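You operate a simulated robot arm through the tools that you are given. There is no shell and no other tool.

The job below is to be done with a simulated robot arm. You get a single attempt, and the scene is never put back.

## Task
Ticket sorter 6's crate of screws, move it to bay 2 and set the recipe to 452.
Fine: ticket into that crate's pocket; batch knob to OFF, counters cleared.

Only the result counts: the job must be done as asked and must still hold three seconds after the hand-in. Knocking over, shifting, dropping, spilling or breaking anything else fails it.

## Robot
A 6-joint arm with a two-finger gripper, fixed in place. Base frame: the origin is on the floor under the middle of its stand, x ahead of it, y to its left, z up; the work surface is at about z = 660. Units: mm, degrees, N and s.
It reaches about 1038 mm from its shoulder. Its first joint turns from -166.0 to 166.0 degrees. Payload 1.71 kg.
The TCP is the grasp point between the finger pads, 20 mm short of the fingertips. In the tool frame z runs along the fingers and y along their closing line. The gripper opens to 96 mm; its body begins 113 mm behind the TCP.
Orientation is that of the tool frame in the base frame, as a unit quaternion [w, x, y, z]. With the fingers straight down and closing along the base's y, the tool's x points along the base's -x, its y along +y and its z along -z.

## Interface
- The arm moves only by the tool drive_tool. Its argument "deltas" is a list that holds one entry, the list of rows, each a list of 7 numbers: the turn, a rotation vector about the tool's x, y, z in degrees, then the shift along the tool's x, y, z in mm, then the gripper command, from -1 (shut) to 1 (fully open), values between in proportion. In form: [[[ax, ay, az, tx, ty, tz, grip], ...]]. A call has 1 to 20 rows; each row shifts and turns the commanded pose from where the row before left it, along the tool's axes as they then stand. Rows are played at 5 a second. More than 50 mm and 8.6 degrees between two rows, or a gripper value outside its range, and nothing of the call is played. A pose out of reach is approached as far as the arm can. The call stops where the force on the tool passes 70 N (or 10 N more than at its start, if that is more) or the arm is blocked; 0.2 s more then pass. Each finger travels about 45 mm/s and halts on what it meets, pressing with about 33 N; the grip force reading is that of the motor and also rises with nothing between the fingers. The clock runs only during rows and for 0.2 s after the last one: add rows that do not move to give the fingers time. The reply holds the time, the measured pose of the TCP, the force on the tool along the base axes, the opening and the grip force, in the units named above and with some noise, with the torque about the TCP (base axes, N m) and any sound that the robot's microphone picked up, and new pictures: "pictures" is both (left out), scene, wrist or none.
- Cameras (640 x 400 px; columns grow to the right, rows downward): "scene" is fixed at [226, -658.6, 1755]; the picture's right is [0.96, -0.27, 0.00], its down [-0.09, -0.32, -0.94] and it looks along [0.26, 0.91, -0.33] (base axes); focal length 351 px, centre (320, 200). "wrist" rides on the gripper at [66, 14, -145] in the tool frame; the picture's right is [-0.21, 0.98, 0.00], its down [-0.88, -0.18, -0.45] and it looks along [-0.44, -0.09, 0.90] (tool axes); focal length 275 px, centre (320, 200). There is no depth. A picture from a camera that has moved, and an enlarged one, comes with that camera's place and axes in the base frame and with its lens. The place of the scene camera against the robot may be out by one fixed shift of up to 18 mm in any direction.
- lift_body(by): moves the trunk up (or, below 0, down) by that many mm; the arm rides with it, the base frame stays. It gives what a move gives, with no picture.
- inspect(camera, box): a new picture of the part [left, top, right, bottom] of that camera's present view, enlarged. The clock stands still meanwhile.
- sign_off(): hands the job in; it is judged then, once.

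Places have to be worked out from the pictures, the camera data and where the tool is seen. Open the gripper and draw the arm clear of the work before you hand the job in, unless the task says otherwise.

The tools are called by a JSON object that holds its "op" and its "data". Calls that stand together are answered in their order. drive_tool: Moves the arm, as the interface text tells. Its arguments: {"type":"object","properties":{"deltas":{"type":"array","items":{"type":"array","items":{"type":"array","items":{"type":"number"}}}},"pictures":{"type":"string","enum":["both","scene","wrist","none"]}},"required":["deltas"]} The other tools are called the same way: lift_body (by) moves the trunk up or down; inspect (camera, box) takes an enlarged picture of a part of a camera's view; sign_off () hands the job in.

At the start:

```text
time_s: 0.0
position: [361.6, 400.9, 1632.0]
tcp_rot: [-0.001, 0.0, 1.0, -0.001]
force: [0.4, -0.3, -0.2]
torque: [0.0, -0.02, -0.01]
finger_gap: 96.1
finger_force: 0.2
trunk travel left (down, up): [-325.0, 65.0]
```

scene: 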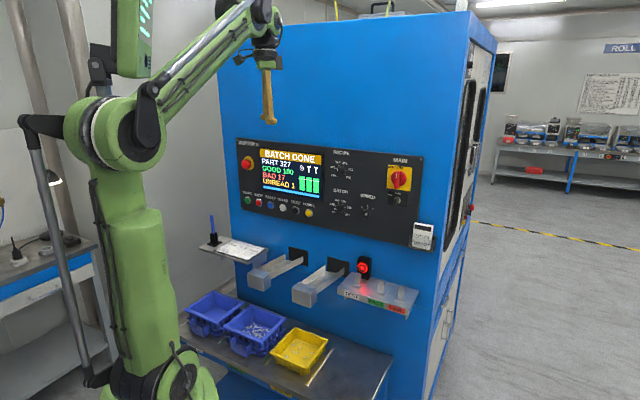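
wrist: 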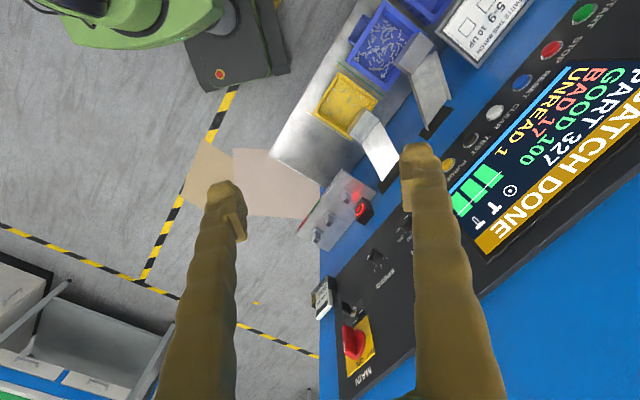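

I'll start by looking closely at the scene: panel, trays, notes and ticket holder.

{"op": "inspect", "data": {"camera": "scene", "box": [230, 135, 430, 260]}}

{"op": "inspect", "data": {"camera": "scene", "box": [170, 200, 430, 362]}}

{"op": "inspect", "data": {"camera": "wrist", "box": [280, 0, 640, 225]}}

{"op": "inspect", "data": {"camera": "wrist", "box": [260, 120, 480, 400]}}

```text
3.20 times, centred on (330, 198) of scene
camera zoom: at [226.0, -658.6, 1755.0], right [0.96, -0.27, 0.0], down [-0.09, -0.32, -0.94], along [0.26, 0.91, -0.33], focal length 1124 px, centre (288, 208)
```

zoom: 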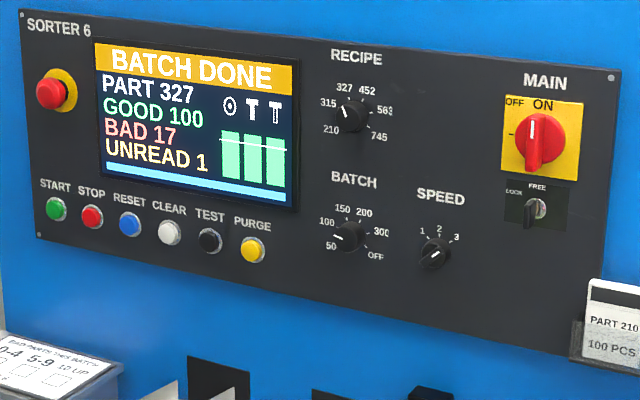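

```text
2.46 times, centred on (300, 281) of scene
camera zoom: at [226.0, -658.6, 1755.0], right [0.96, -0.27, 0.0], down [-0.09, -0.32, -0.94], along [0.26, 0.91, -0.33], focal length 864 px, centre (369, 1)
```

zoom: 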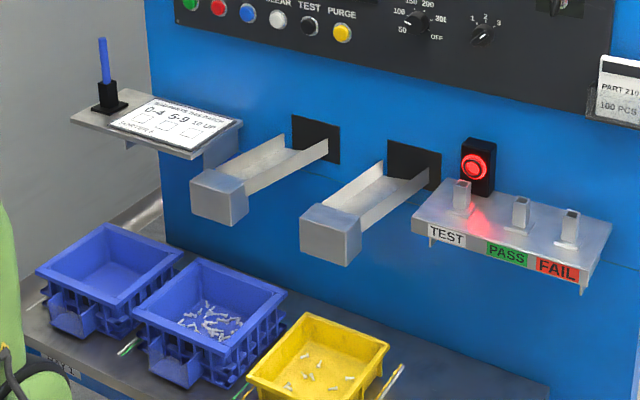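

```text
1.78 times, centred on (460, 112) of wrist
camera zoom: at [297.0, 415.0, 1778.4], right [0.21, 0.98, 0.0], down [0.88, -0.18, 0.44], along [0.43, -0.09, -0.9], focal length 489 px, centre (71, 356)
```

zoom: 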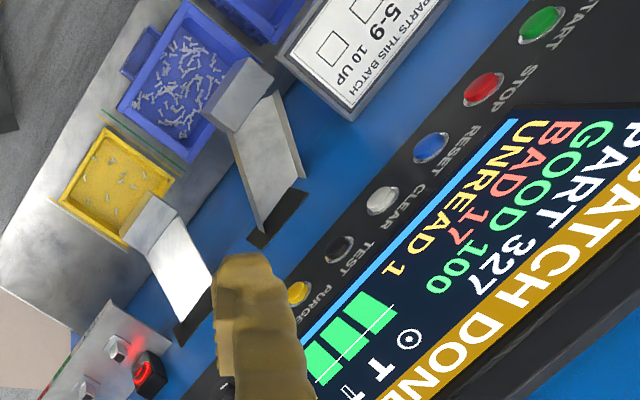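

```text
1.43 times, centred on (370, 260) of wrist
camera zoom: at [297.0, 415.0, 1778.4], right [0.21, 0.98, 0.0], down [0.88, -0.18, 0.44], along [0.43, -0.09, -0.9], focal length 393 px, centre (249, 114)
```

zoom: 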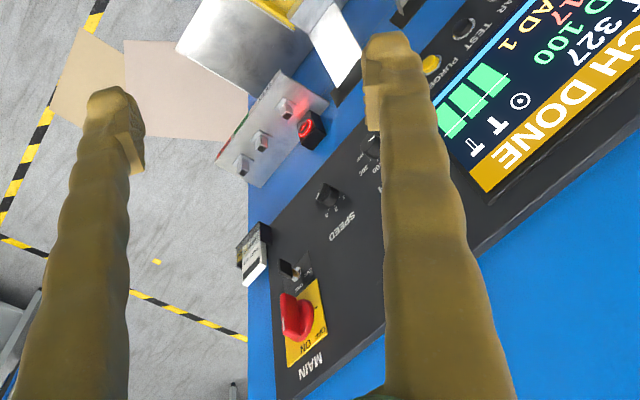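

The panel face appears to run at about 45° (from roughly (315,859) to (795,374)), facing the robot. I'll turn the tool 45° about vertical so the wrist camera looks toward the machine and bench.

{"op": "drive_tool", "data": {"deltas": [[[0, 0, -7.5, 0, 0, 0, 1], [0, 0, -7.5, 0, 0, 0, 1], [0, 0, -7.5, 0, 0, 0, 1], [0, 0, -7.5, 0, 0, 0, 1], [0, 0, -7.5, 0, 0, 0, 1], [0, 0, -7.5, 0, 0, 0, 1], [0, 0, 0, 30, 0, 0, 1], [0, 0, 0, 30, 0, 0, 1], [0, 0, 0, 30, 0, 0, 1]]]}}

```text
time_s: 2.0
position: [272.4, 333.8, 1638.5]
tcp_rot: [0.006, -0.383, 0.924, -0.002]
force: [-1.6, -0.1, -0.4]
torque: [-0.04, -0.06, 0.03]
finger_gap: 95.8
finger_force: 0.0
trunk travel left (down, up): [-325.0, 65.0]
camera wrist: at [215.0, 298.2, 1783.1], right [-0.55, 0.84, -0.01], down [0.74, 0.49, 0.46], along [0.39, 0.24, -0.89], focal length 275 px, centre (320, 200)
```

scene: 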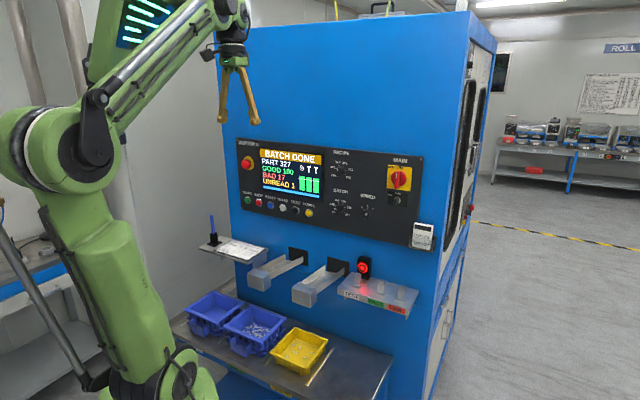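
wrist: 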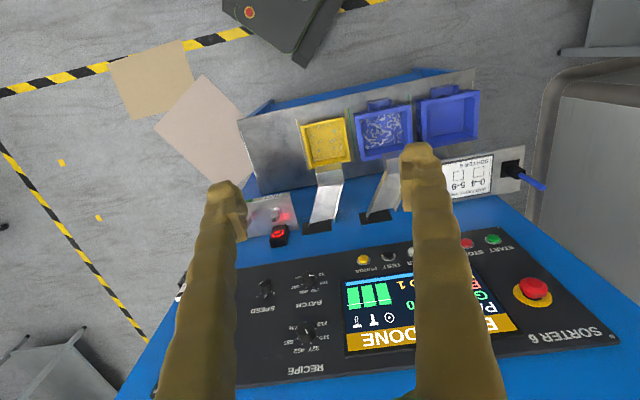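

The view now shows the bench with three crates, chutes and the panel. I'll zoom in on the bench area and on the ticket region.

{"op": "inspect", "data": {"camera": "wrist", "box": [230, 60, 550, 260]}}

{"op": "inspect", "data": {"camera": "wrist", "box": [340, 70, 500, 170]}}

{"op": "inspect", "data": {"camera": "wrist", "box": [230, 80, 390, 180]}}

{"op": "inspect", "data": {"camera": "scene", "box": [400, 210, 448, 260]}}

{"op": "inspect", "data": {"camera": "scene", "box": [170, 280, 400, 400]}}

```text
2.00 times, centred on (390, 160) of wrist
camera zoom: at [215.0, 298.2, 1783.1], right [-0.55, 0.84, -0.01], down [0.74, 0.49, 0.46], along [0.39, 0.24, -0.89], focal length 551 px, centre (180, 280)
```

zoom: 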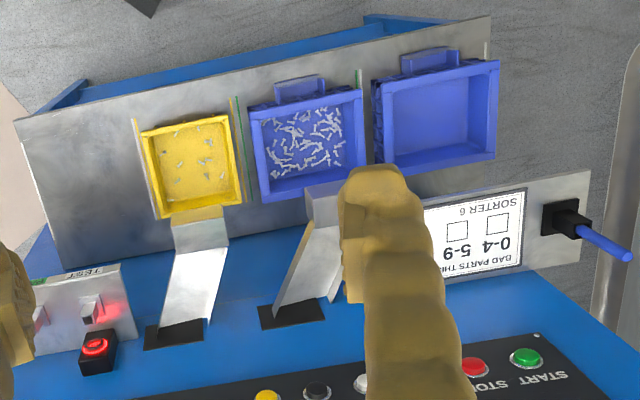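

```text
4.00 times, centred on (420, 120) of wrist
camera zoom: at [215.0, 298.2, 1783.1], right [-0.55, 0.84, -0.01], down [0.74, 0.49, 0.46], along [0.39, 0.24, -0.89], focal length 1101 px, centre (-80, 520)
```

zoom: 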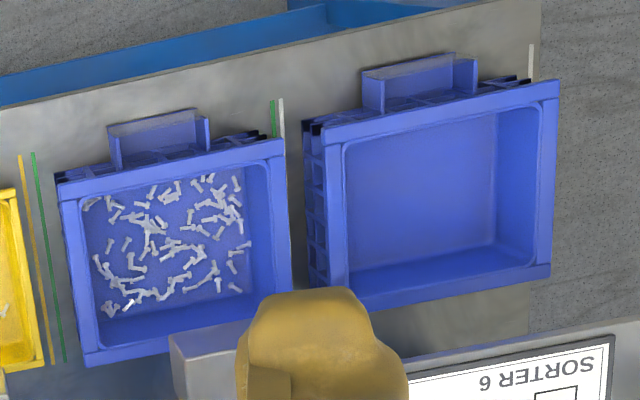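

```text
4.00 times, centred on (310, 130) of wrist
camera zoom: at [215.0, 298.2, 1783.1], right [-0.55, 0.84, -0.01], down [0.74, 0.49, 0.46], along [0.39, 0.24, -0.89], focal length 1101 px, centre (360, 480)
```

zoom: 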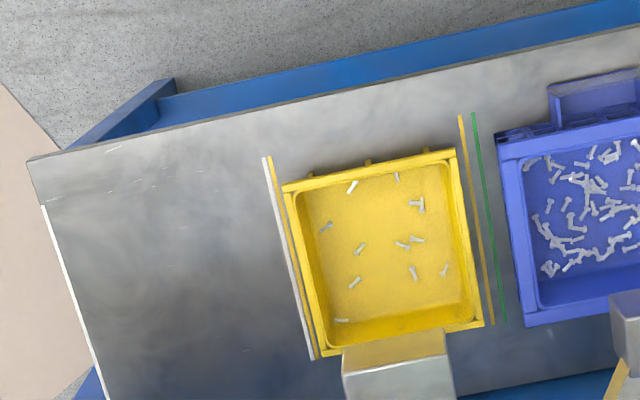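

```text
8.00 times, centred on (424, 235) of scene
camera zoom: at [226.0, -658.6, 1755.0], right [0.96, -0.27, 0.0], down [-0.09, -0.32, -0.94], along [0.26, 0.91, -0.33], focal length 2809 px, centre (-512, -80)
```

zoom: 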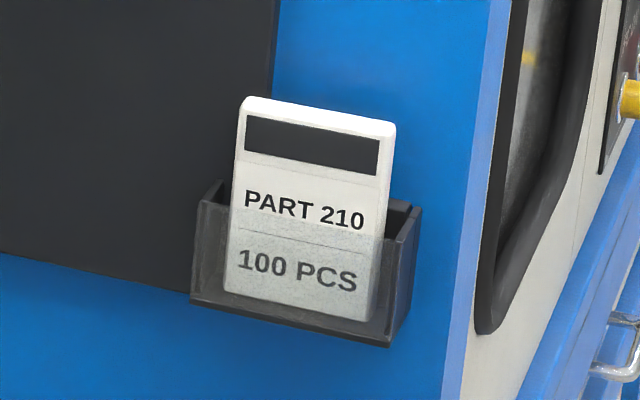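

```text
2.78 times, centred on (285, 340) of scene
camera zoom: at [226.0, -658.6, 1755.0], right [0.96, -0.27, 0.0], down [-0.09, -0.32, -0.94], along [0.26, 0.91, -0.33], focal length 977 px, centre (417, -190)
```

zoom: 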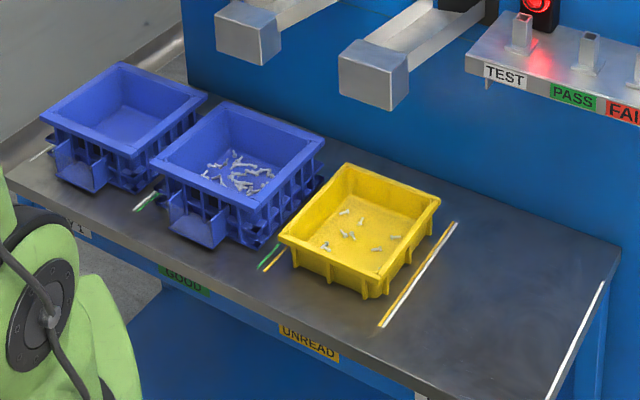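

Layout is clear: from left to right, BAY 1 (empty blue crate), GOOD (blue crate of screws), UNREAD (yellow), then an empty bay on the right. The ticket holder is right of the panel. I'll tilt the tool to horizontal facing the panel while approaching, to study the panel closely.

{"op": "drive_tool", "data": {"deltas": [[[0, -8.18, 0, -15.6, -13.1, 26.2, 1], [0, -8.18, 0, -11.7, -13.1, 28.2, 1], [0, -8.18, 0, -7.6, -13.1, 29.5, 1], [0, -8.18, 0, -3.3, -13.1, 30.3, 1], [0, -8.18, 0, 1.0, -13.1, 30.5, 1], [0, -8.18, 0, 5.4, -13.1, 30.0, 1], [0, -8.18, 0, 9.6, -13.1, 29.0, 1], [0, -8.18, 0, 13.6, -13.1, 27.3, 1], [0, -8.18, 0, 17.4, -13.1, 25.1, 1], [0, -8.18, 0, 20.7, -13.1, 22.4, 1], [0, -8.18, 0, 23.7, -13.1, 19.2, 1], [0, 0, 0, 0, 0, 0, 1]]]}}

```text
time_s: 4.8
position: [481.5, 356.1, 1360.4]
tcp_rot: [0.662, -0.273, 0.645, 0.266]
force: [-0.2, -0.4, -0.2]
torque: [0.0, -0.04, 0.0]
finger_gap: 95.9
finger_force: 0.0
trunk travel left (down, up): [-325.0, 65.0]
stopped in row 12: the arm was blocked; the commanded pose is now the measured one
camera wrist: at [371.9, 263.1, 1292.1], right [-0.7, 0.69, 0.19], down [-0.21, -0.45, 0.87], along [0.69, 0.57, 0.45], focal length 275 px, centre (320, 200)
```

scene: 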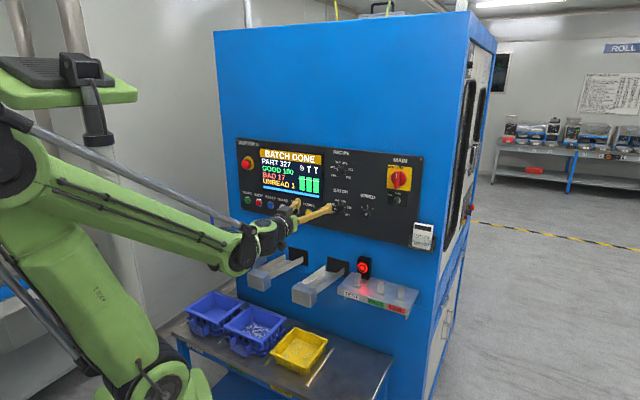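
wrist: 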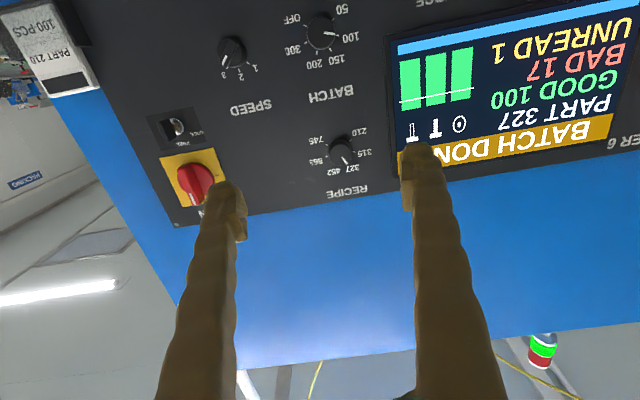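

The tool is now horizontal, facing the panel (picture is upside down). I'll zoom on the knobs, key switch and ticket.

{"op": "inspect", "data": {"camera": "wrist", "box": [200, 0, 400, 125]}}

{"op": "inspect", "data": {"camera": "wrist", "box": [280, 110, 400, 210]}}

{"op": "inspect", "data": {"camera": "wrist", "box": [130, 90, 250, 220]}}

{"op": "inspect", "data": {"camera": "wrist", "box": [0, 0, 120, 110]}}

{"op": "inspect", "data": {"camera": "scene", "box": [320, 145, 420, 225]}}

```text
3.20 times, centred on (300, 62) of wrist
camera zoom: at [371.9, 263.1, 1292.1], right [-0.7, 0.69, 0.19], down [-0.21, -0.45, 0.87], along [0.69, 0.57, 0.45], focal length 881 px, centre (384, 640)
```

zoom: 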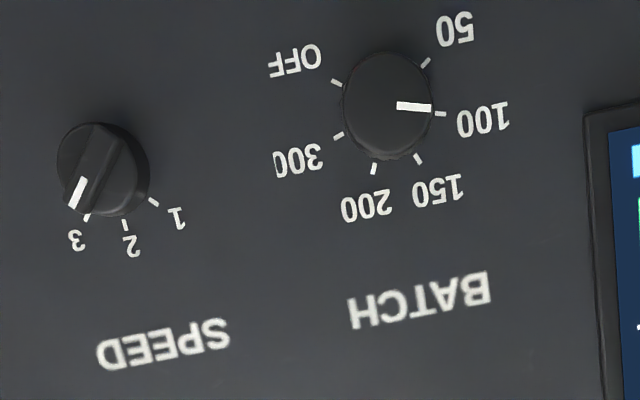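

```text
4.00 times, centred on (340, 160) of wrist
camera zoom: at [371.9, 263.1, 1292.1], right [-0.7, 0.69, 0.19], down [-0.21, -0.45, 0.87], along [0.69, 0.57, 0.45], focal length 1101 px, centre (240, 360)
```

zoom: 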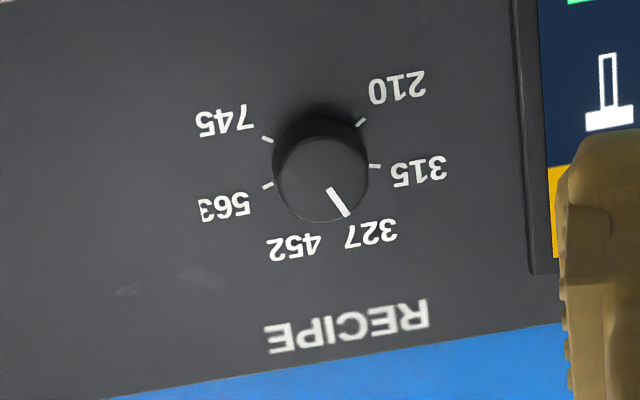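

```text
3.08 times, centred on (190, 155) of wrist
camera zoom: at [371.9, 263.1, 1292.1], right [-0.7, 0.69, 0.19], down [-0.21, -0.45, 0.87], along [0.69, 0.57, 0.45], focal length 847 px, centre (720, 338)
```

zoom: 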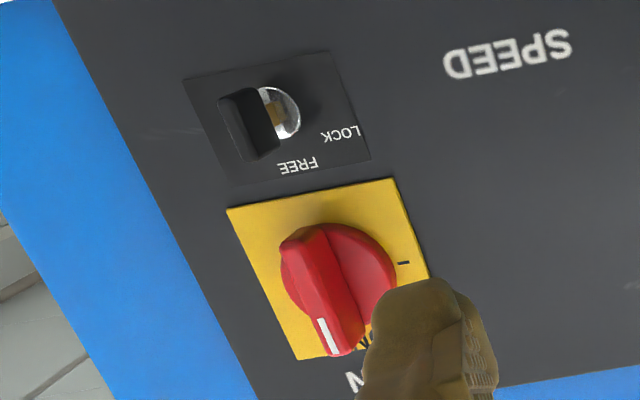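

```text
3.64 times, centred on (60, 55) of wrist
camera zoom: at [371.9, 263.1, 1292.1], right [-0.7, 0.69, 0.19], down [-0.21, -0.45, 0.87], along [0.69, 0.57, 0.45], focal length 1001 px, centre (1266, 727)
```

zoom: 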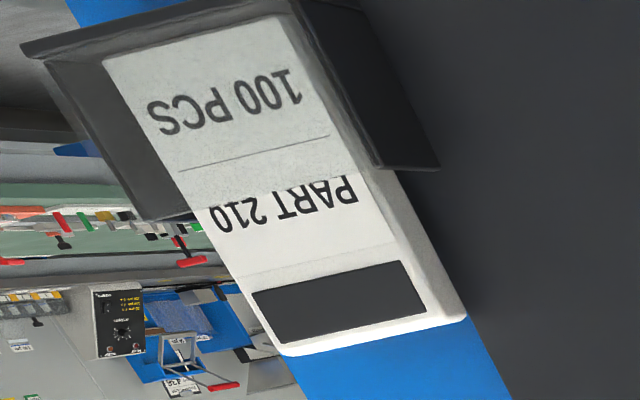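

```text
5.00 times, centred on (370, 185) of scene
camera zoom: at [226.0, -658.6, 1755.0], right [0.96, -0.27, 0.0], down [-0.09, -0.32, -0.94], along [0.26, 0.91, -0.33], focal length 1756 px, centre (70, 275)
```

zoom: 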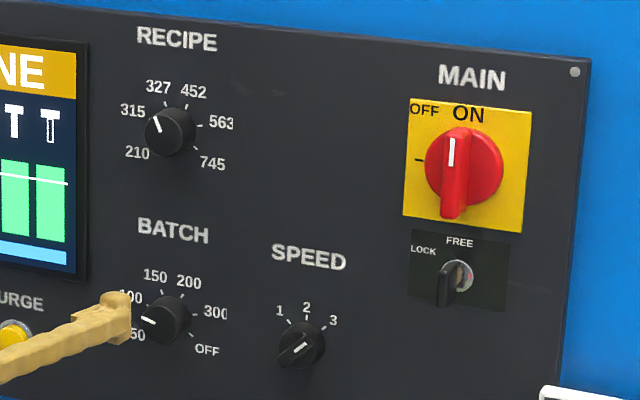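

The recipe pointer sits at 327 and batch at 100, and MAIN is ON with the key on FREE. I'll move closer to the recipe knob (estimated e≈71, z≈1425) and use the parallax to refine its location.

{"op": "drive_tool", "data": {"deltas": [[[0, 1.0, 0, -22, 6, 20, 1], [0, 0, 0, -22, 6, 20, 1], [0, 0, 0, -21, 5, 20, 1], [0, 0, 0, 0, 0, 20, 1], [0, 0, 0, 0, 0, 0, 1]]]}}

```text
time_s: 6.0
position: [529.3, 426.5, 1426.4]
tcp_rot: [0.657, -0.276, 0.65, 0.264]
force: [0.4, -0.2, -0.5]
torque: [0.06, -0.07, 0.05]
finger_gap: 95.9
finger_force: 0.1
trunk travel left (down, up): [-325.0, 65.0]
camera wrist: at [418.8, 333.3, 1359.6], right [-0.69, 0.7, 0.19], down [-0.2, -0.43, 0.88], along [0.69, 0.57, 0.44], focal length 275 px, centre (320, 200)
```

scene: 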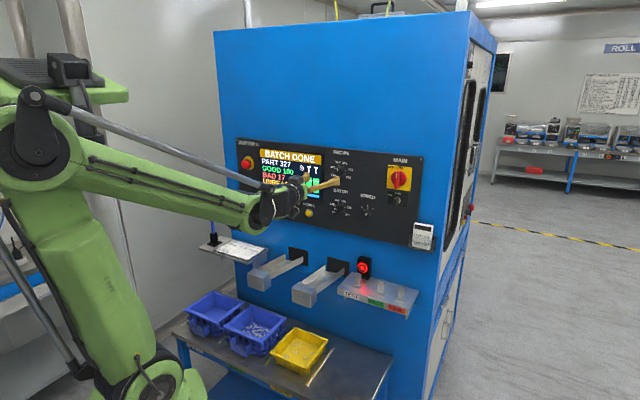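
wrist: 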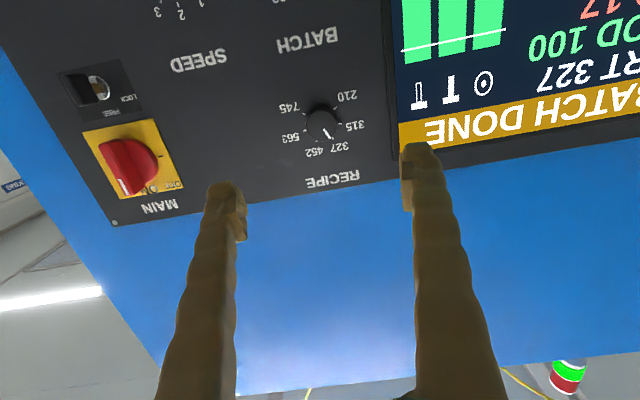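

{"op": "inspect", "data": {"camera": "wrist", "box": [260, 70, 400, 200]}}

```text
3.08 times, centred on (330, 135) of wrist
camera zoom: at [418.8, 333.3, 1359.6], right [-0.69, 0.7, 0.19], down [-0.2, -0.43, 0.88], along [0.69, 0.57, 0.44], focal length 847 px, centre (289, 400)
```

zoom: 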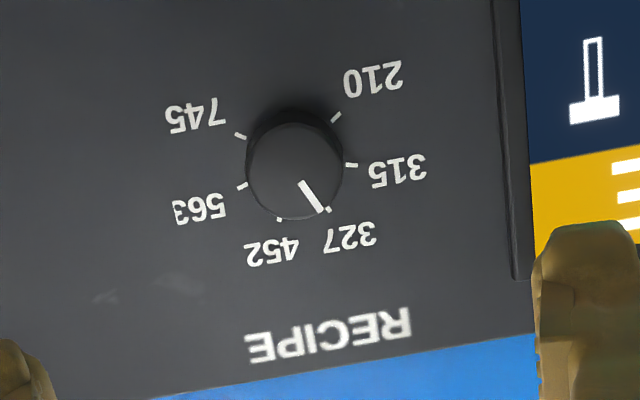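

Triangulating the two wrist views puts the recipe knob's front at about n≈809, e≈70, z≈1413, ~30 mm in diameter. I'll line up with it, partly close the fingers, and come to ~25 mm before it.

{"op": "drive_tool", "data": {"deltas": [[[0, 0, 0, 6.5, 1.3, 20, 0.1], [0, 0, 0, 6.5, 1.4, 20, 0.1], [0, 0, 0, 0, 0, 20, 0.1], [0, 0, 0, 0, 0, 20, 0.1], [0, 0, 0, 0, 0, 0, 0.1], [0, 0, 0, 0, 0, 0, 0.1]]]}}

{"op": "inspect", "data": {"camera": "wrist", "box": [230, 70, 410, 230]}}

```text
time_s: 7.4
position: [602.0, 485.0, 1406.6]
tcp_rot: [0.652, -0.275, 0.655, 0.265]
force: [0.6, -0.4, 0.2]
torque: [-0.02, -0.02, -0.05]
finger_gap: 52.9
finger_force: 0.1
trunk travel left (down, up): [-325.0, 65.0]
camera wrist: at [489.6, 391.5, 1341.4], right [-0.69, 0.7, 0.2], down [-0.19, -0.43, 0.88], along [0.7, 0.57, 0.43], focal length 275 px, centre (320, 200)
```

scene: 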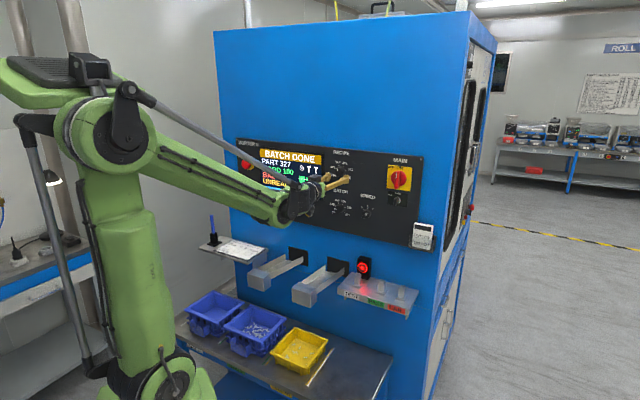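
wrist: 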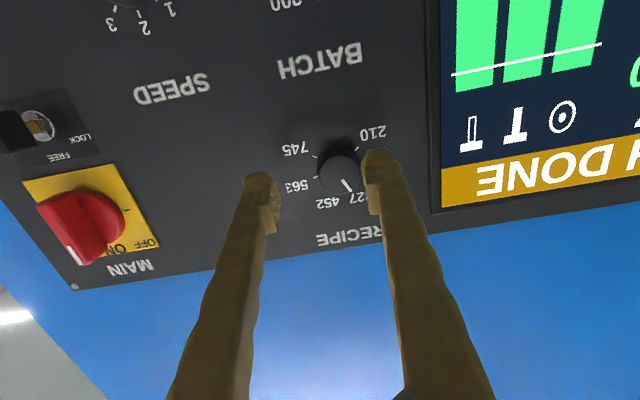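

```text
2.50 times, centred on (320, 150) of wrist
camera zoom: at [489.6, 391.5, 1341.4], right [-0.69, 0.7, 0.2], down [-0.19, -0.43, 0.88], along [0.7, 0.57, 0.43], focal length 688 px, centre (320, 325)
```

zoom: 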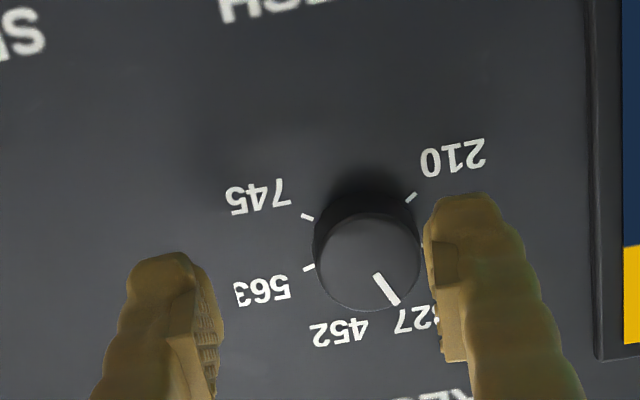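

The arm reads e≈83, z≈1407, about 13 mm right of the knob axis, which matches the picture. I'll wait a moment to see whether it is still settling before correcting.

{"op": "drive_tool", "data": {"deltas": [[[0, 0, 0, 0, 0, 0, 0.1], [0, 0, 0, 0, 0, 0, 0.1], [0, 0, 0, 0, 0, 0, 0.1]]], "pictures": "none"}}

```text
time_s: 8.2
position: [599.0, 484.6, 1406.9]
tcp_rot: [0.652, -0.276, 0.655, 0.265]
force: [-0.3, -1.2, 0.2]
torque: [-0.03, 0.03, -0.03]
finger_gap: 52.7
finger_force: 0.1
trunk travel left (down, up): [-325.0, 65.0]
```

It's settled; so I correct by the picture: shift ~12 mm left and ~3 mm up, then check alignment.

{"op": "drive_tool", "data": {"deltas": [[[0, 0, 0, -1.5, 6, 0, 0.1], [0, 0, 0, -1.5, 6, 0, 0.1], [0, 0, 0, 0, 0, 0, 0.1]]], "pictures": "none"}}

{"op": "inspect", "data": {"camera": "wrist", "box": [230, 70, 410, 230]}}

```text
time_s: 9.0
position: [588.3, 492.7, 1410.4]
tcp_rot: [0.652, -0.275, 0.655, 0.264]
force: [-0.2, 0.4, -0.3]
torque: [0.02, -0.01, 0.01]
finger_gap: 52.6
finger_force: 0.1
trunk travel left (down, up): [-325.0, 65.0]
```

```text
2.50 times, centred on (320, 150) of wrist
camera zoom: at [475.6, 398.7, 1345.2], right [-0.69, 0.7, 0.19], down [-0.19, -0.43, 0.88], along [0.7, 0.57, 0.43], focal length 688 px, centre (320, 325)
```

zoom: 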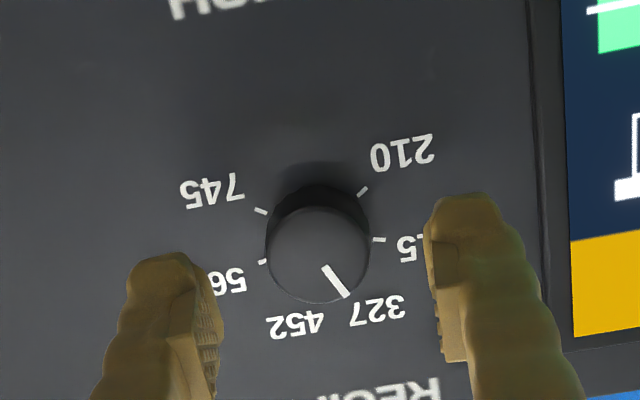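

Centred horizontally now; a couple of mm up, then advance so the fingers straddle the knob.

{"op": "drive_tool", "data": {"deltas": [[[0, 0, 0, -2.5, 0, 10, 0.1], [0, 0, 0, 0, 0, 10, 0.1], [0, 0, 0, 0, 0, 10, 0.1], [0, 0, 0, 0, 0, 0, 0.1]]], "pictures": "none"}}

{"op": "inspect", "data": {"camera": "wrist", "box": [230, 90, 410, 250]}}

```text
time_s: 10.0
position: [608.1, 513.0, 1413.3]
tcp_rot: [0.652, -0.275, 0.655, 0.264]
force: [-0.6, 0.2, 0.7]
torque: [0.03, 0.01, 0.03]
finger_gap: 52.9
finger_force: 0.1
trunk travel left (down, up): [-325.0, 65.0]
```

```text
2.50 times, centred on (320, 170) of wrist
camera zoom: at [496.6, 418.9, 1348.1], right [-0.69, 0.7, 0.19], down [-0.19, -0.43, 0.88], along [0.7, 0.57, 0.43], focal length 688 px, centre (320, 275)
```

zoom: 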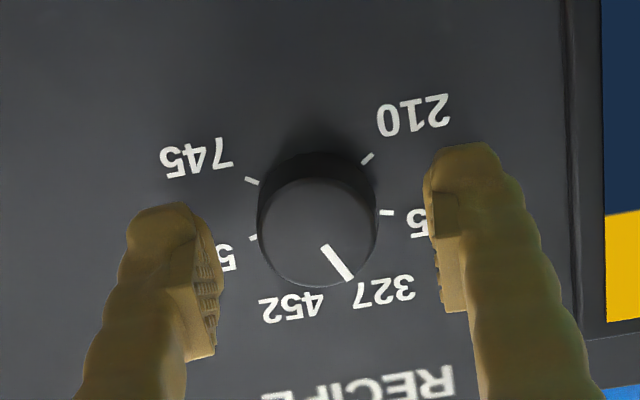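

Well aligned (knob front ≈15 mm beyond the TCP). Advance 8 mm more and close gently onto the knob.

{"op": "drive_tool", "data": {"deltas": [[[0, 0, 0, 0, 0, 4, 0.1], [0, 0, 0, 0, 0, 4, 0.1], [0, 0, 0, 0, 0, 0, 0.1]]], "pictures": "none"}}

{"op": "drive_tool", "data": {"deltas": [[[0, 0, 0, 0, 0, 0, -0.2], [0, 0, 0, 0, 0, 0, -0.45], [0, 0, 0, 0, 0, 0, -0.45], [0, 0, 0, 0, 0, 0, -0.45]]]}}

{"op": "inspect", "data": {"camera": "wrist", "box": [230, 90, 410, 250]}}

```text
time_s: 10.8
position: [612.4, 519.5, 1412.3]
tcp_rot: [0.652, -0.276, 0.655, 0.264]
force: [-1.4, -0.3, -0.1]
torque: [-0.02, 0.01, -0.06]
finger_gap: 52.7
finger_force: 0.0
trunk travel left (down, up): [-325.0, 65.0]
```

```text
time_s: 11.8
position: [612.3, 515.6, 1413.5]
tcp_rot: [0.653, -0.275, 0.655, 0.263]
force: [-21.4, -26.7, -12.7]
torque: [0.0, 0.1, -0.71]
finger_gap: 28.9
finger_force: 2.1
trunk travel left (down, up): [-325.0, 65.0]
camera wrist: at [499.5, 422.8, 1348.6], right [-0.69, 0.7, 0.19], down [-0.19, -0.43, 0.88], along [0.7, 0.57, 0.43], focal length 275 px, centre (320, 200)
```

scene: 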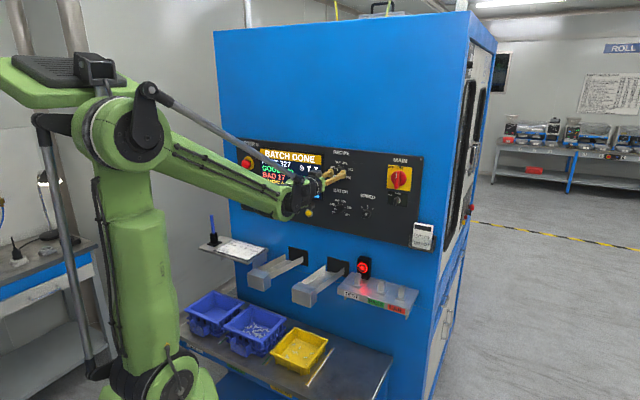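
wrist: 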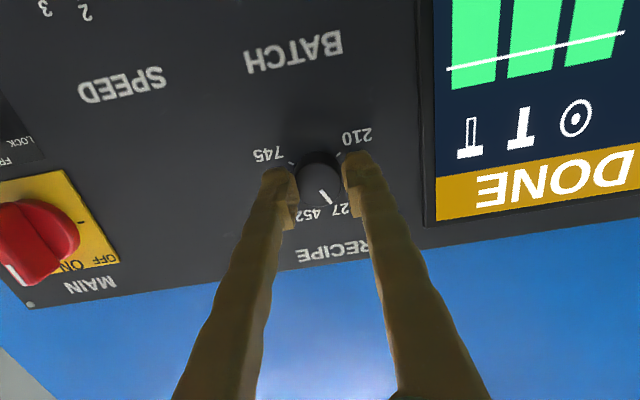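

```text
2.50 times, centred on (320, 170) of wrist
camera zoom: at [499.5, 422.8, 1348.6], right [-0.69, 0.7, 0.19], down [-0.19, -0.43, 0.88], along [0.7, 0.57, 0.43], focal length 688 px, centre (320, 275)
```

zoom: 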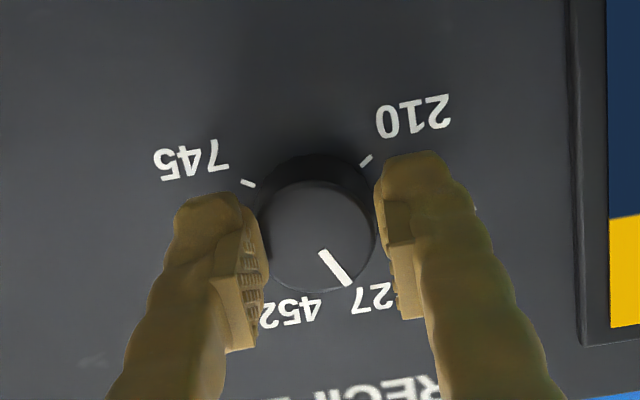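

The fingers hold the knob at 28.9 mm, but there's a ~34 N push-back along the axis. I'll ease back 3 mm to relieve it.

{"op": "drive_tool", "data": {"deltas": [[[0, 0, 0, 0, 0, -2, -0.4], [0, 0, 0, 0, 0, -1, -0.4], [0, 0, 0, 0, 0, 0, -0.45]]], "pictures": "none"}}

```text
time_s: 12.6
position: [611.1, 515.7, 1413.5]
tcp_rot: [0.653, -0.275, 0.655, 0.264]
force: [-6.9, -11.2, 4.1]
torque: [0.09, -0.1, -0.26]
finger_gap: 28.8
finger_force: 1.1
trunk travel left (down, up): [-325.0, 65.0]
```

{"op": "drive_tool", "data": {"deltas": [[[0, 0, 0, 0, 0, -1, -0.6], [0, 0, 0, 0, 0, 0, -0.8], [0, 0, 0, 0, 0, 0, -0.8]]], "pictures": "none"}}

```text
time_s: 13.4
position: [610.5, 515.5, 1412.4]
tcp_rot: [0.652, -0.276, 0.654, 0.264]
force: [-11.1, -8.5, 1.5]
torque: [0.05, -0.03, 0.09]
finger_gap: 10.1
finger_force: 0.1
trunk travel left (down, up): [-325.0, 65.0]
```

The fingers slipped off the front – so the knob front is nearer n≈816 and I only overlapped its edge. Back off, reopen and look.

{"op": "drive_tool", "data": {"deltas": [[[0, 0, 0, 0, 0, -8, -0.8], [0, 0, 0, 0, 0, -8, 0.1], [0, 0, 0, 0, 0, 0, 0.1], [0, 0, 0, 0, 0, 0, 0.1], [0, 0, 0, 0, 0, 0, 0.1]]], "pictures": "none"}}

{"op": "inspect", "data": {"camera": "wrist", "box": [230, 90, 410, 250]}}

```text
time_s: 14.6
position: [597.9, 504.9, 1411.2]
tcp_rot: [0.652, -0.275, 0.655, 0.265]
force: [0.1, 0.1, -0.5]
torque: [-0.01, -0.01, 0.01]
finger_gap: 52.8
finger_force: 0.0
trunk travel left (down, up): [-325.0, 65.0]
```

```text
2.50 times, centred on (320, 170) of wrist
camera zoom: at [486.6, 412.3, 1347.4], right [-0.69, 0.7, 0.19], down [-0.19, -0.43, 0.88], along [0.7, 0.57, 0.43], focal length 688 px, centre (320, 275)
```

zoom: 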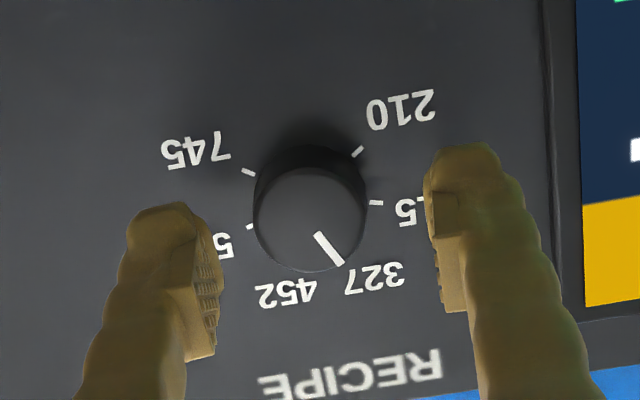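

{"op": "drive_tool", "data": {"deltas": [[[0, 0, 0, -3, -2.5, 8, 0.1], [0, 0, 0, 0, 0, 8, 0.1], [0, 0, 0, 0, 0, 8, 0.1], [0, 0, 0, 0, 0, 0, 0.1]]], "pictures": "none"}}

{"op": "inspect", "data": {"camera": "wrist", "box": [230, 90, 410, 250]}}

```text
time_s: 15.6
position: [618.5, 520.8, 1414.9]
tcp_rot: [0.652, -0.275, 0.655, 0.263]
force: [1.3, 0.0, -0.4]
torque: [0.01, 0.0, 0.0]
finger_gap: 52.8
finger_force: 0.0
trunk travel left (down, up): [-325.0, 65.0]
```

```text
2.50 times, centred on (320, 170) of wrist
camera zoom: at [505.7, 428.0, 1350.3], right [-0.69, 0.7, 0.19], down [-0.19, -0.43, 0.88], along [0.7, 0.57, 0.43], focal length 688 px, centre (320, 275)
```

zoom: 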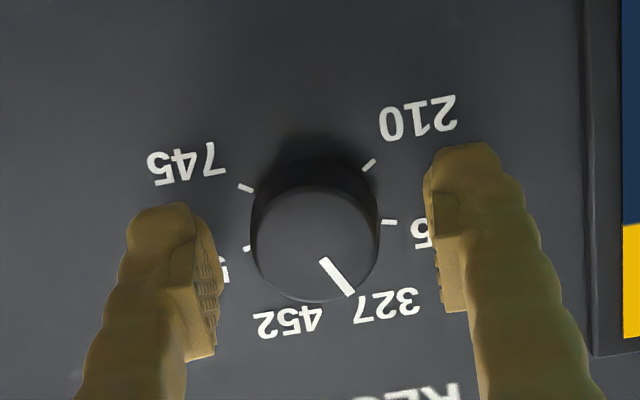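

Aligned vertically; advance 8 mm more so the tips reach well along the knob, then grip.

{"op": "drive_tool", "data": {"deltas": [[[0, 0, 0, 0, -1, 4, 0.1], [0, 0, 0, 0, 0, 4, 0.1], [0, 0, 0, 0, 0, 0, 0.1]]], "pictures": "none"}}

{"op": "drive_tool", "data": {"deltas": [[[0, 0, 0, 0, 0, 0, -0.3], [0, 0, 0, 0, 0, 0, -0.6], [0, 0, 0, 0, 0, 0, -0.6], [0, 0, 0, 0, 0, 0, -0.6]]], "pictures": "none"}}

{"op": "inspect", "data": {"camera": "wrist", "box": [230, 90, 410, 250]}}

```text
time_s: 16.4
position: [624.0, 527.9, 1414.6]
tcp_rot: [0.652, -0.275, 0.655, 0.264]
force: [0.7, -0.5, -0.4]
torque: [-0.01, 0.0, 0.01]
finger_gap: 52.9
finger_force: 0.1
trunk travel left (down, up): [-325.0, 65.0]
```

```text
time_s: 17.4
position: [625.4, 526.6, 1413.4]
tcp_rot: [0.653, -0.274, 0.656, 0.263]
force: [6.7, -5.2, 1.2]
torque: [0.03, 0.0, -0.18]
finger_gap: 31.7
finger_force: 35.2
trunk travel left (down, up): [-325.0, 65.0]
```

```text
2.50 times, centred on (320, 170) of wrist
camera zoom: at [512.8, 432.7, 1350.2], right [-0.69, 0.7, 0.19], down [-0.19, -0.43, 0.88], along [0.7, 0.57, 0.43], focal length 688 px, centre (320, 275)
```

zoom: 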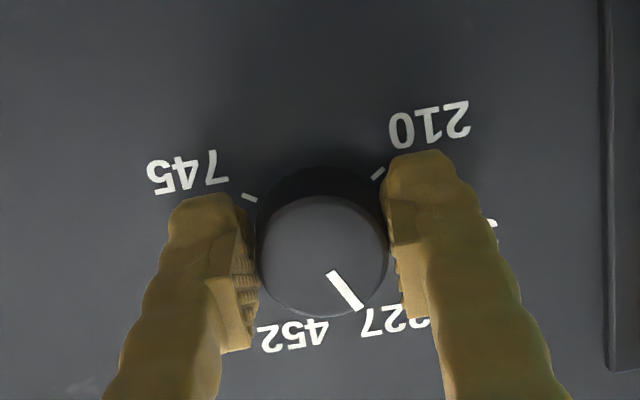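

Firm grip (31.7 mm, 35 N). Tick geometry gives 45° spacing, so I'll turn clockwise 45° to go from 327 to 452.

{"op": "drive_tool", "data": {"deltas": [[[0, 0, 7.5, 0, 0, 0, -0.6], [0, 0, 7.5, 0, 0, 0, -0.6], [0, 0, 7.5, 0, 0, 0, -0.6], [0, 0, 7.5, 0, 0, 0, -0.6], [0, 0, 7.5, 0, 0, 0, -0.6], [0, 0, 7.5, 0, 0, 0, -0.6], [0, 0, 0, 0, 0, 0, -0.6]]]}}

{"op": "inspect", "data": {"camera": "wrist", "box": [220, 90, 420, 250]}}

{"op": "inspect", "data": {"camera": "scene", "box": [230, 135, 430, 260]}}

```text
time_s: 19.0
position: [623.1, 526.5, 1415.8]
tcp_rot: [0.501, -0.003, 0.711, 0.494]
force: [-5.1, 13.3, 13.4]
torque: [0.04, -0.07, 0.28]
finger_gap: 31.7
finger_force: 34.9
trunk travel left (down, up): [-325.0, 65.0]
camera wrist: at [481.8, 464.0, 1379.2], right [-0.39, 0.4, 0.83], down [0.21, -0.84, 0.5], along [0.9, 0.37, 0.24], focal length 275 px, centre (320, 200)
```

scene: 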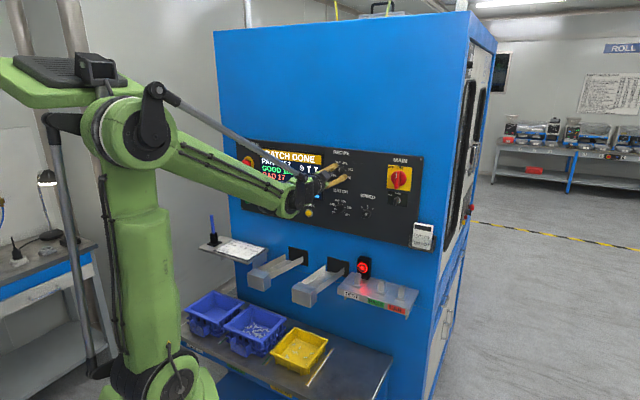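
wrist: 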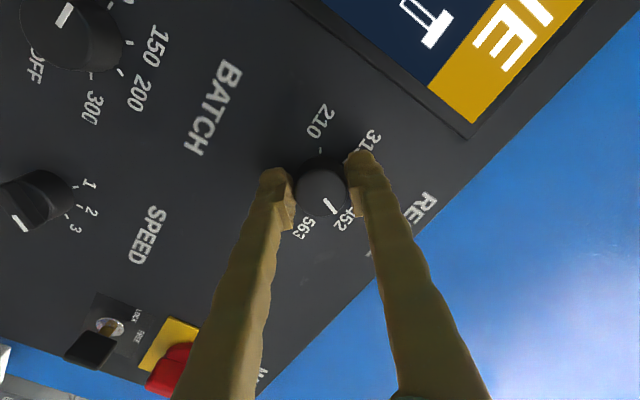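

```text
2.50 times, centred on (320, 170) of wrist
camera zoom: at [481.8, 464.0, 1379.2], right [-0.39, 0.4, 0.83], down [0.21, -0.84, 0.5], along [0.9, 0.37, 0.24], focal length 688 px, centre (320, 275)
```

zoom: 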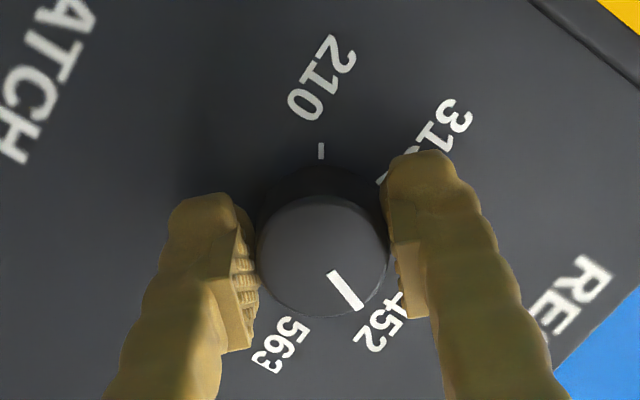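

```text
3.20 times, centred on (330, 198) of scene
camera zoom: at [226.0, -658.6, 1755.0], right [0.96, -0.27, 0.0], down [-0.09, -0.32, -0.94], along [0.26, 0.91, -0.33], focal length 1124 px, centre (288, 208)
```

zoom: 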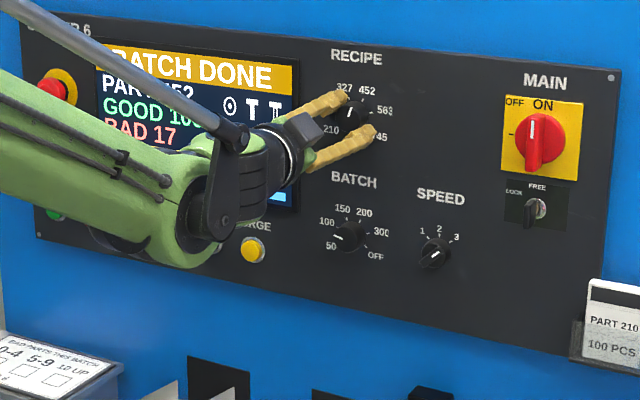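

The display now shows PART 452. Release the knob and back away.

{"op": "drive_tool", "data": {"deltas": [[[0, 0, 0, 0, 0, 0, -0.1], [0, 0, 0, 0, 0, 0, 0.1], [0, 0, 0, 0, 0, 0, 0.1], [0, 0, 0, 0, 0, -15, 0.1], [0, 0, 0, 0, 0, -15, 0.1], [0, 0, 0, 0, 0, -15, 0.1], [0, 0, 0, 0, 0, 0, 0.1]]]}}

{"op": "inspect", "data": {"camera": "wrist", "box": [220, 90, 420, 250]}}

{"op": "inspect", "data": {"camera": "wrist", "box": [0, 0, 220, 140]}}

```text
time_s: 20.6
position: [593.1, 491.8, 1413.4]
tcp_rot: [0.502, -0.003, 0.71, 0.493]
force: [-0.7, -0.6, 0.1]
torque: [-0.03, 0.01, 0.0]
finger_gap: 52.5
finger_force: 0.0
trunk travel left (down, up): [-325.0, 65.0]
camera wrist: at [450.8, 429.2, 1378.8], right [-0.39, 0.4, 0.83], down [0.21, -0.84, 0.5], along [0.9, 0.37, 0.24], focal length 275 px, centre (320, 200)
```

scene: 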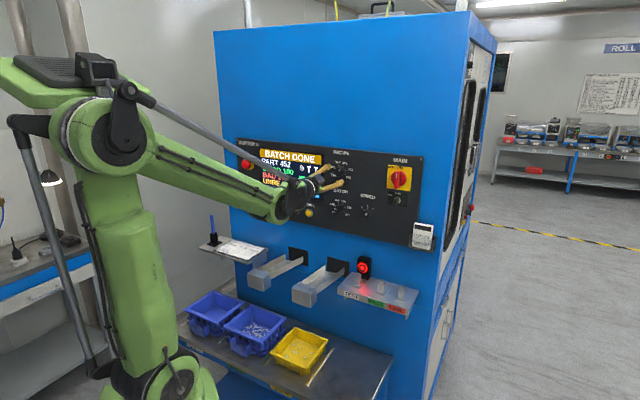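
wrist: 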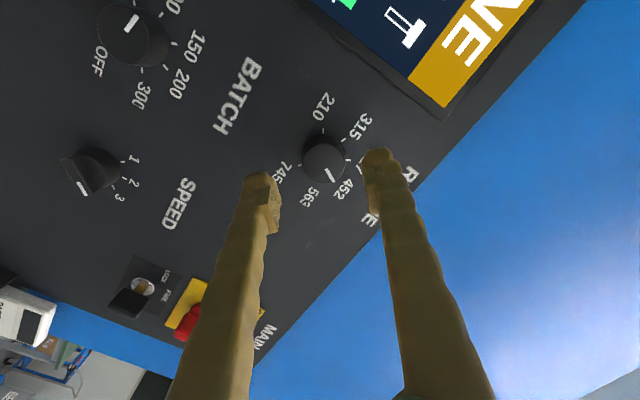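

```text
2.50 times, centred on (320, 170) of wrist
camera zoom: at [450.8, 429.2, 1378.8], right [-0.39, 0.4, 0.83], down [0.21, -0.84, 0.5], along [0.9, 0.37, 0.24], focal length 688 px, centre (320, 275)
```

zoom: 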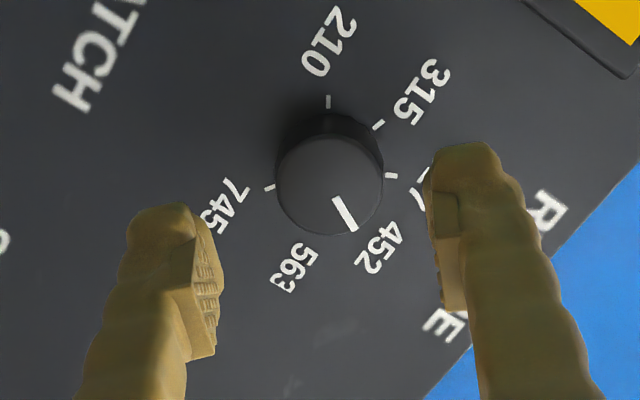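

```text
2.86 times, centred on (110, 70) of wrist
camera zoom: at [450.8, 429.2, 1378.8], right [-0.39, 0.4, 0.83], down [0.21, -0.84, 0.5], along [0.9, 0.37, 0.24], focal length 786 px, centre (920, 571)
```

zoom: 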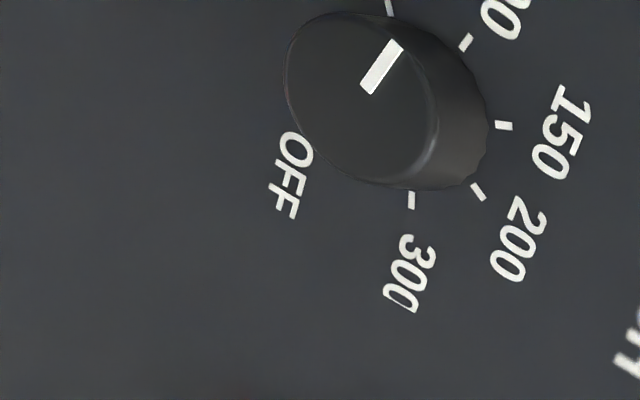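

Recipe knob points at 452. Next the BATCH knob (about 147 mm below). It needs ~180° clockwise, so I'll roll the tool back by 90° first while retreating, to do it in two 90° turns.

{"op": "drive_tool", "data": {"deltas": [[[0, 0, -7.5, 0, 0, -4, 0.1], [0, 0, -7.5, 0, 0, -4, 0.1], [0, 0, -7.5, 0, 0, -4, 0.1], [0, 0, -7.5, 0, 0, -4, 0.1], [0, 0, -7.5, 0, 0, -4, 0.1], [0, 0, -7.5, 0, 0, -4, 0.1], [0, 0, -7.5, 0, 0, -4, 0.1], [0, 0, -7.5, 0, 0, 0, 0.1], [0, 0, -7.5, 0, 0, 0, 0.1], [0, 0, -7.5, 0, 0, 0, 0.1], [0, 0, -7.5, 0, 0, 0, 0.1], [0, 0, -7.5, 0, 0, 0, 0.1], [0, 0, 0, 26, 26, 0, 0.1], [0, 0, 0, 26, 26, 0, 0.1], [0, 0, 0, 26, 26, 0, 0.1], [0, 0, 0, 26, 26, 0, 0.1], [0, 0, 0, 0, 0, 0, 0.1]]]}}

{"op": "inspect", "data": {"camera": "wrist", "box": [220, 60, 420, 220]}}

```text
time_s: 24.2
position: [573.0, 468.5, 1265.9]
tcp_rot: [0.704, -0.505, 0.499, -0.006]
force: [0.0, 1.7, -0.5]
torque: [0.01, 0.0, -0.02]
finger_gap: 53.1
finger_force: 0.0
trunk travel left (down, up): [-325.0, 65.0]
camera wrist: at [496.5, 339.9, 1211.7], right [-0.59, 0.58, -0.56], down [-0.66, 0.05, 0.75], along [0.46, 0.81, 0.36], focal length 275 px, centre (320, 200)
```

scene: 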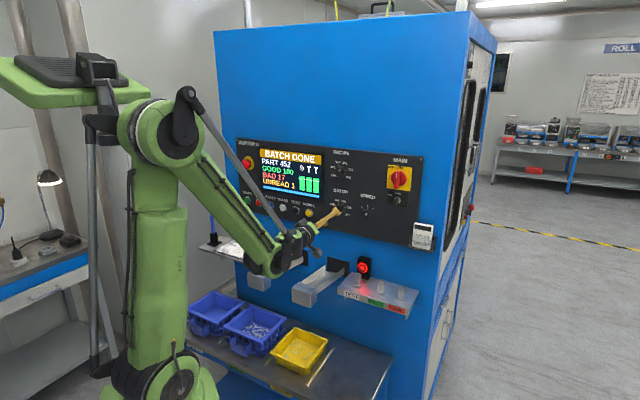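
wrist: 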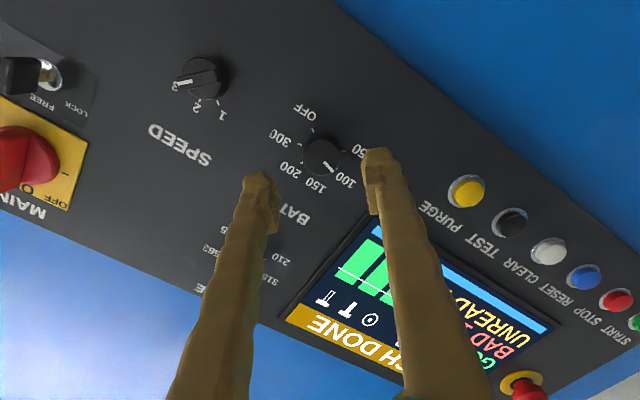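

```text
2.50 times, centred on (320, 140) of wrist
camera zoom: at [496.5, 339.9, 1211.7], right [-0.59, 0.58, -0.56], down [-0.66, 0.05, 0.75], along [0.46, 0.81, 0.36], focal length 688 px, centre (320, 350)
```

zoom: 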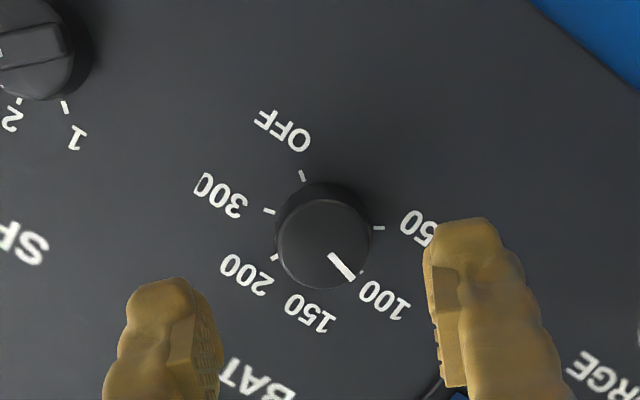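

Nicely aligned with the BATCH knob. I advance towards it with a small correction and re-check.

{"op": "drive_tool", "data": {"deltas": [[[0, 0, 0, -2.5, 1, 20, 0.1], [0, 0, 0, 0, 0, 20, 0.1], [0, 0, 0, 0, 0, 18, 0.1], [0, 0, 0, 0, 0, 0, 0.1], [0, 0, 0, 0, 0, 0, 0.1]]], "pictures": "none"}}

{"op": "inspect", "data": {"camera": "wrist", "box": [220, 90, 420, 250]}}

```text
time_s: 25.4
position: [612.0, 515.2, 1267.2]
tcp_rot: [0.704, -0.505, 0.499, -0.006]
force: [0.5, 0.1, -0.4]
torque: [-0.01, -0.03, -0.01]
finger_gap: 52.7
finger_force: 0.1
trunk travel left (down, up): [-325.0, 65.0]
```

```text
2.50 times, centred on (320, 170) of wrist
camera zoom: at [535.7, 384.6, 1213.4], right [-0.59, 0.58, -0.56], down [-0.66, 0.05, 0.75], along [0.46, 0.81, 0.36], focal length 688 px, centre (320, 275)
```

zoom: 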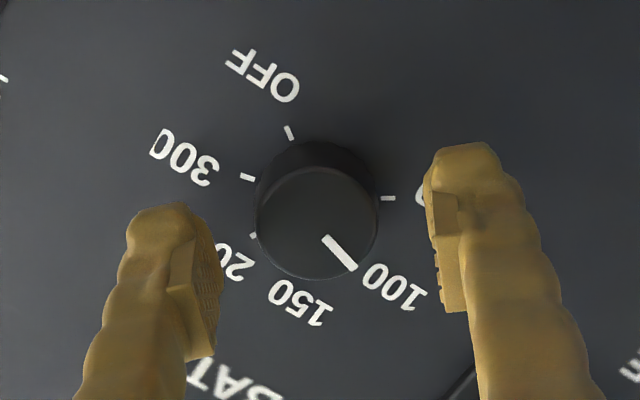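

{"op": "drive_tool", "data": {"deltas": [[[0, 0, 0, 2, -1, 8, 0.1], [0, 0, 0, 0, 0, 8, 0.1], [0, 0, 0, 0, 0, 0, 0.1], [0, 0, 0, 0, 0, 0, -0.3], [0, 0, 0, 0, 0, 0, -0.6], [0, 0, 0, 0, 0, 0, -0.6], [0, 0, 0, 0, 0, 0, -0.6]]], "pictures": "none"}}

{"op": "inspect", "data": {"camera": "wrist", "box": [220, 90, 420, 250]}}

```text
time_s: 27.0
position: [625.6, 524.2, 1268.3]
tcp_rot: [0.704, -0.505, 0.499, -0.007]
force: [0.8, 2.3, -2.1]
torque: [0.03, 0.02, 0.01]
finger_gap: 31.9
finger_force: 35.0
trunk travel left (down, up): [-325.0, 65.0]
```

```text
2.50 times, centred on (320, 170) of wrist
camera zoom: at [548.4, 394.7, 1213.3], right [-0.59, 0.58, -0.56], down [-0.66, 0.05, 0.75], along [0.46, 0.81, 0.36], focal length 688 px, centre (320, 275)
```

zoom: 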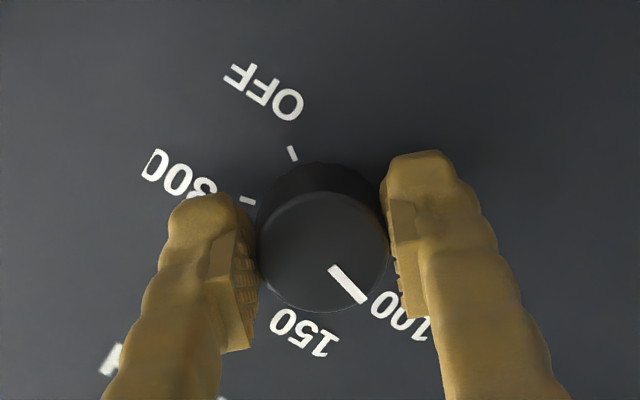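

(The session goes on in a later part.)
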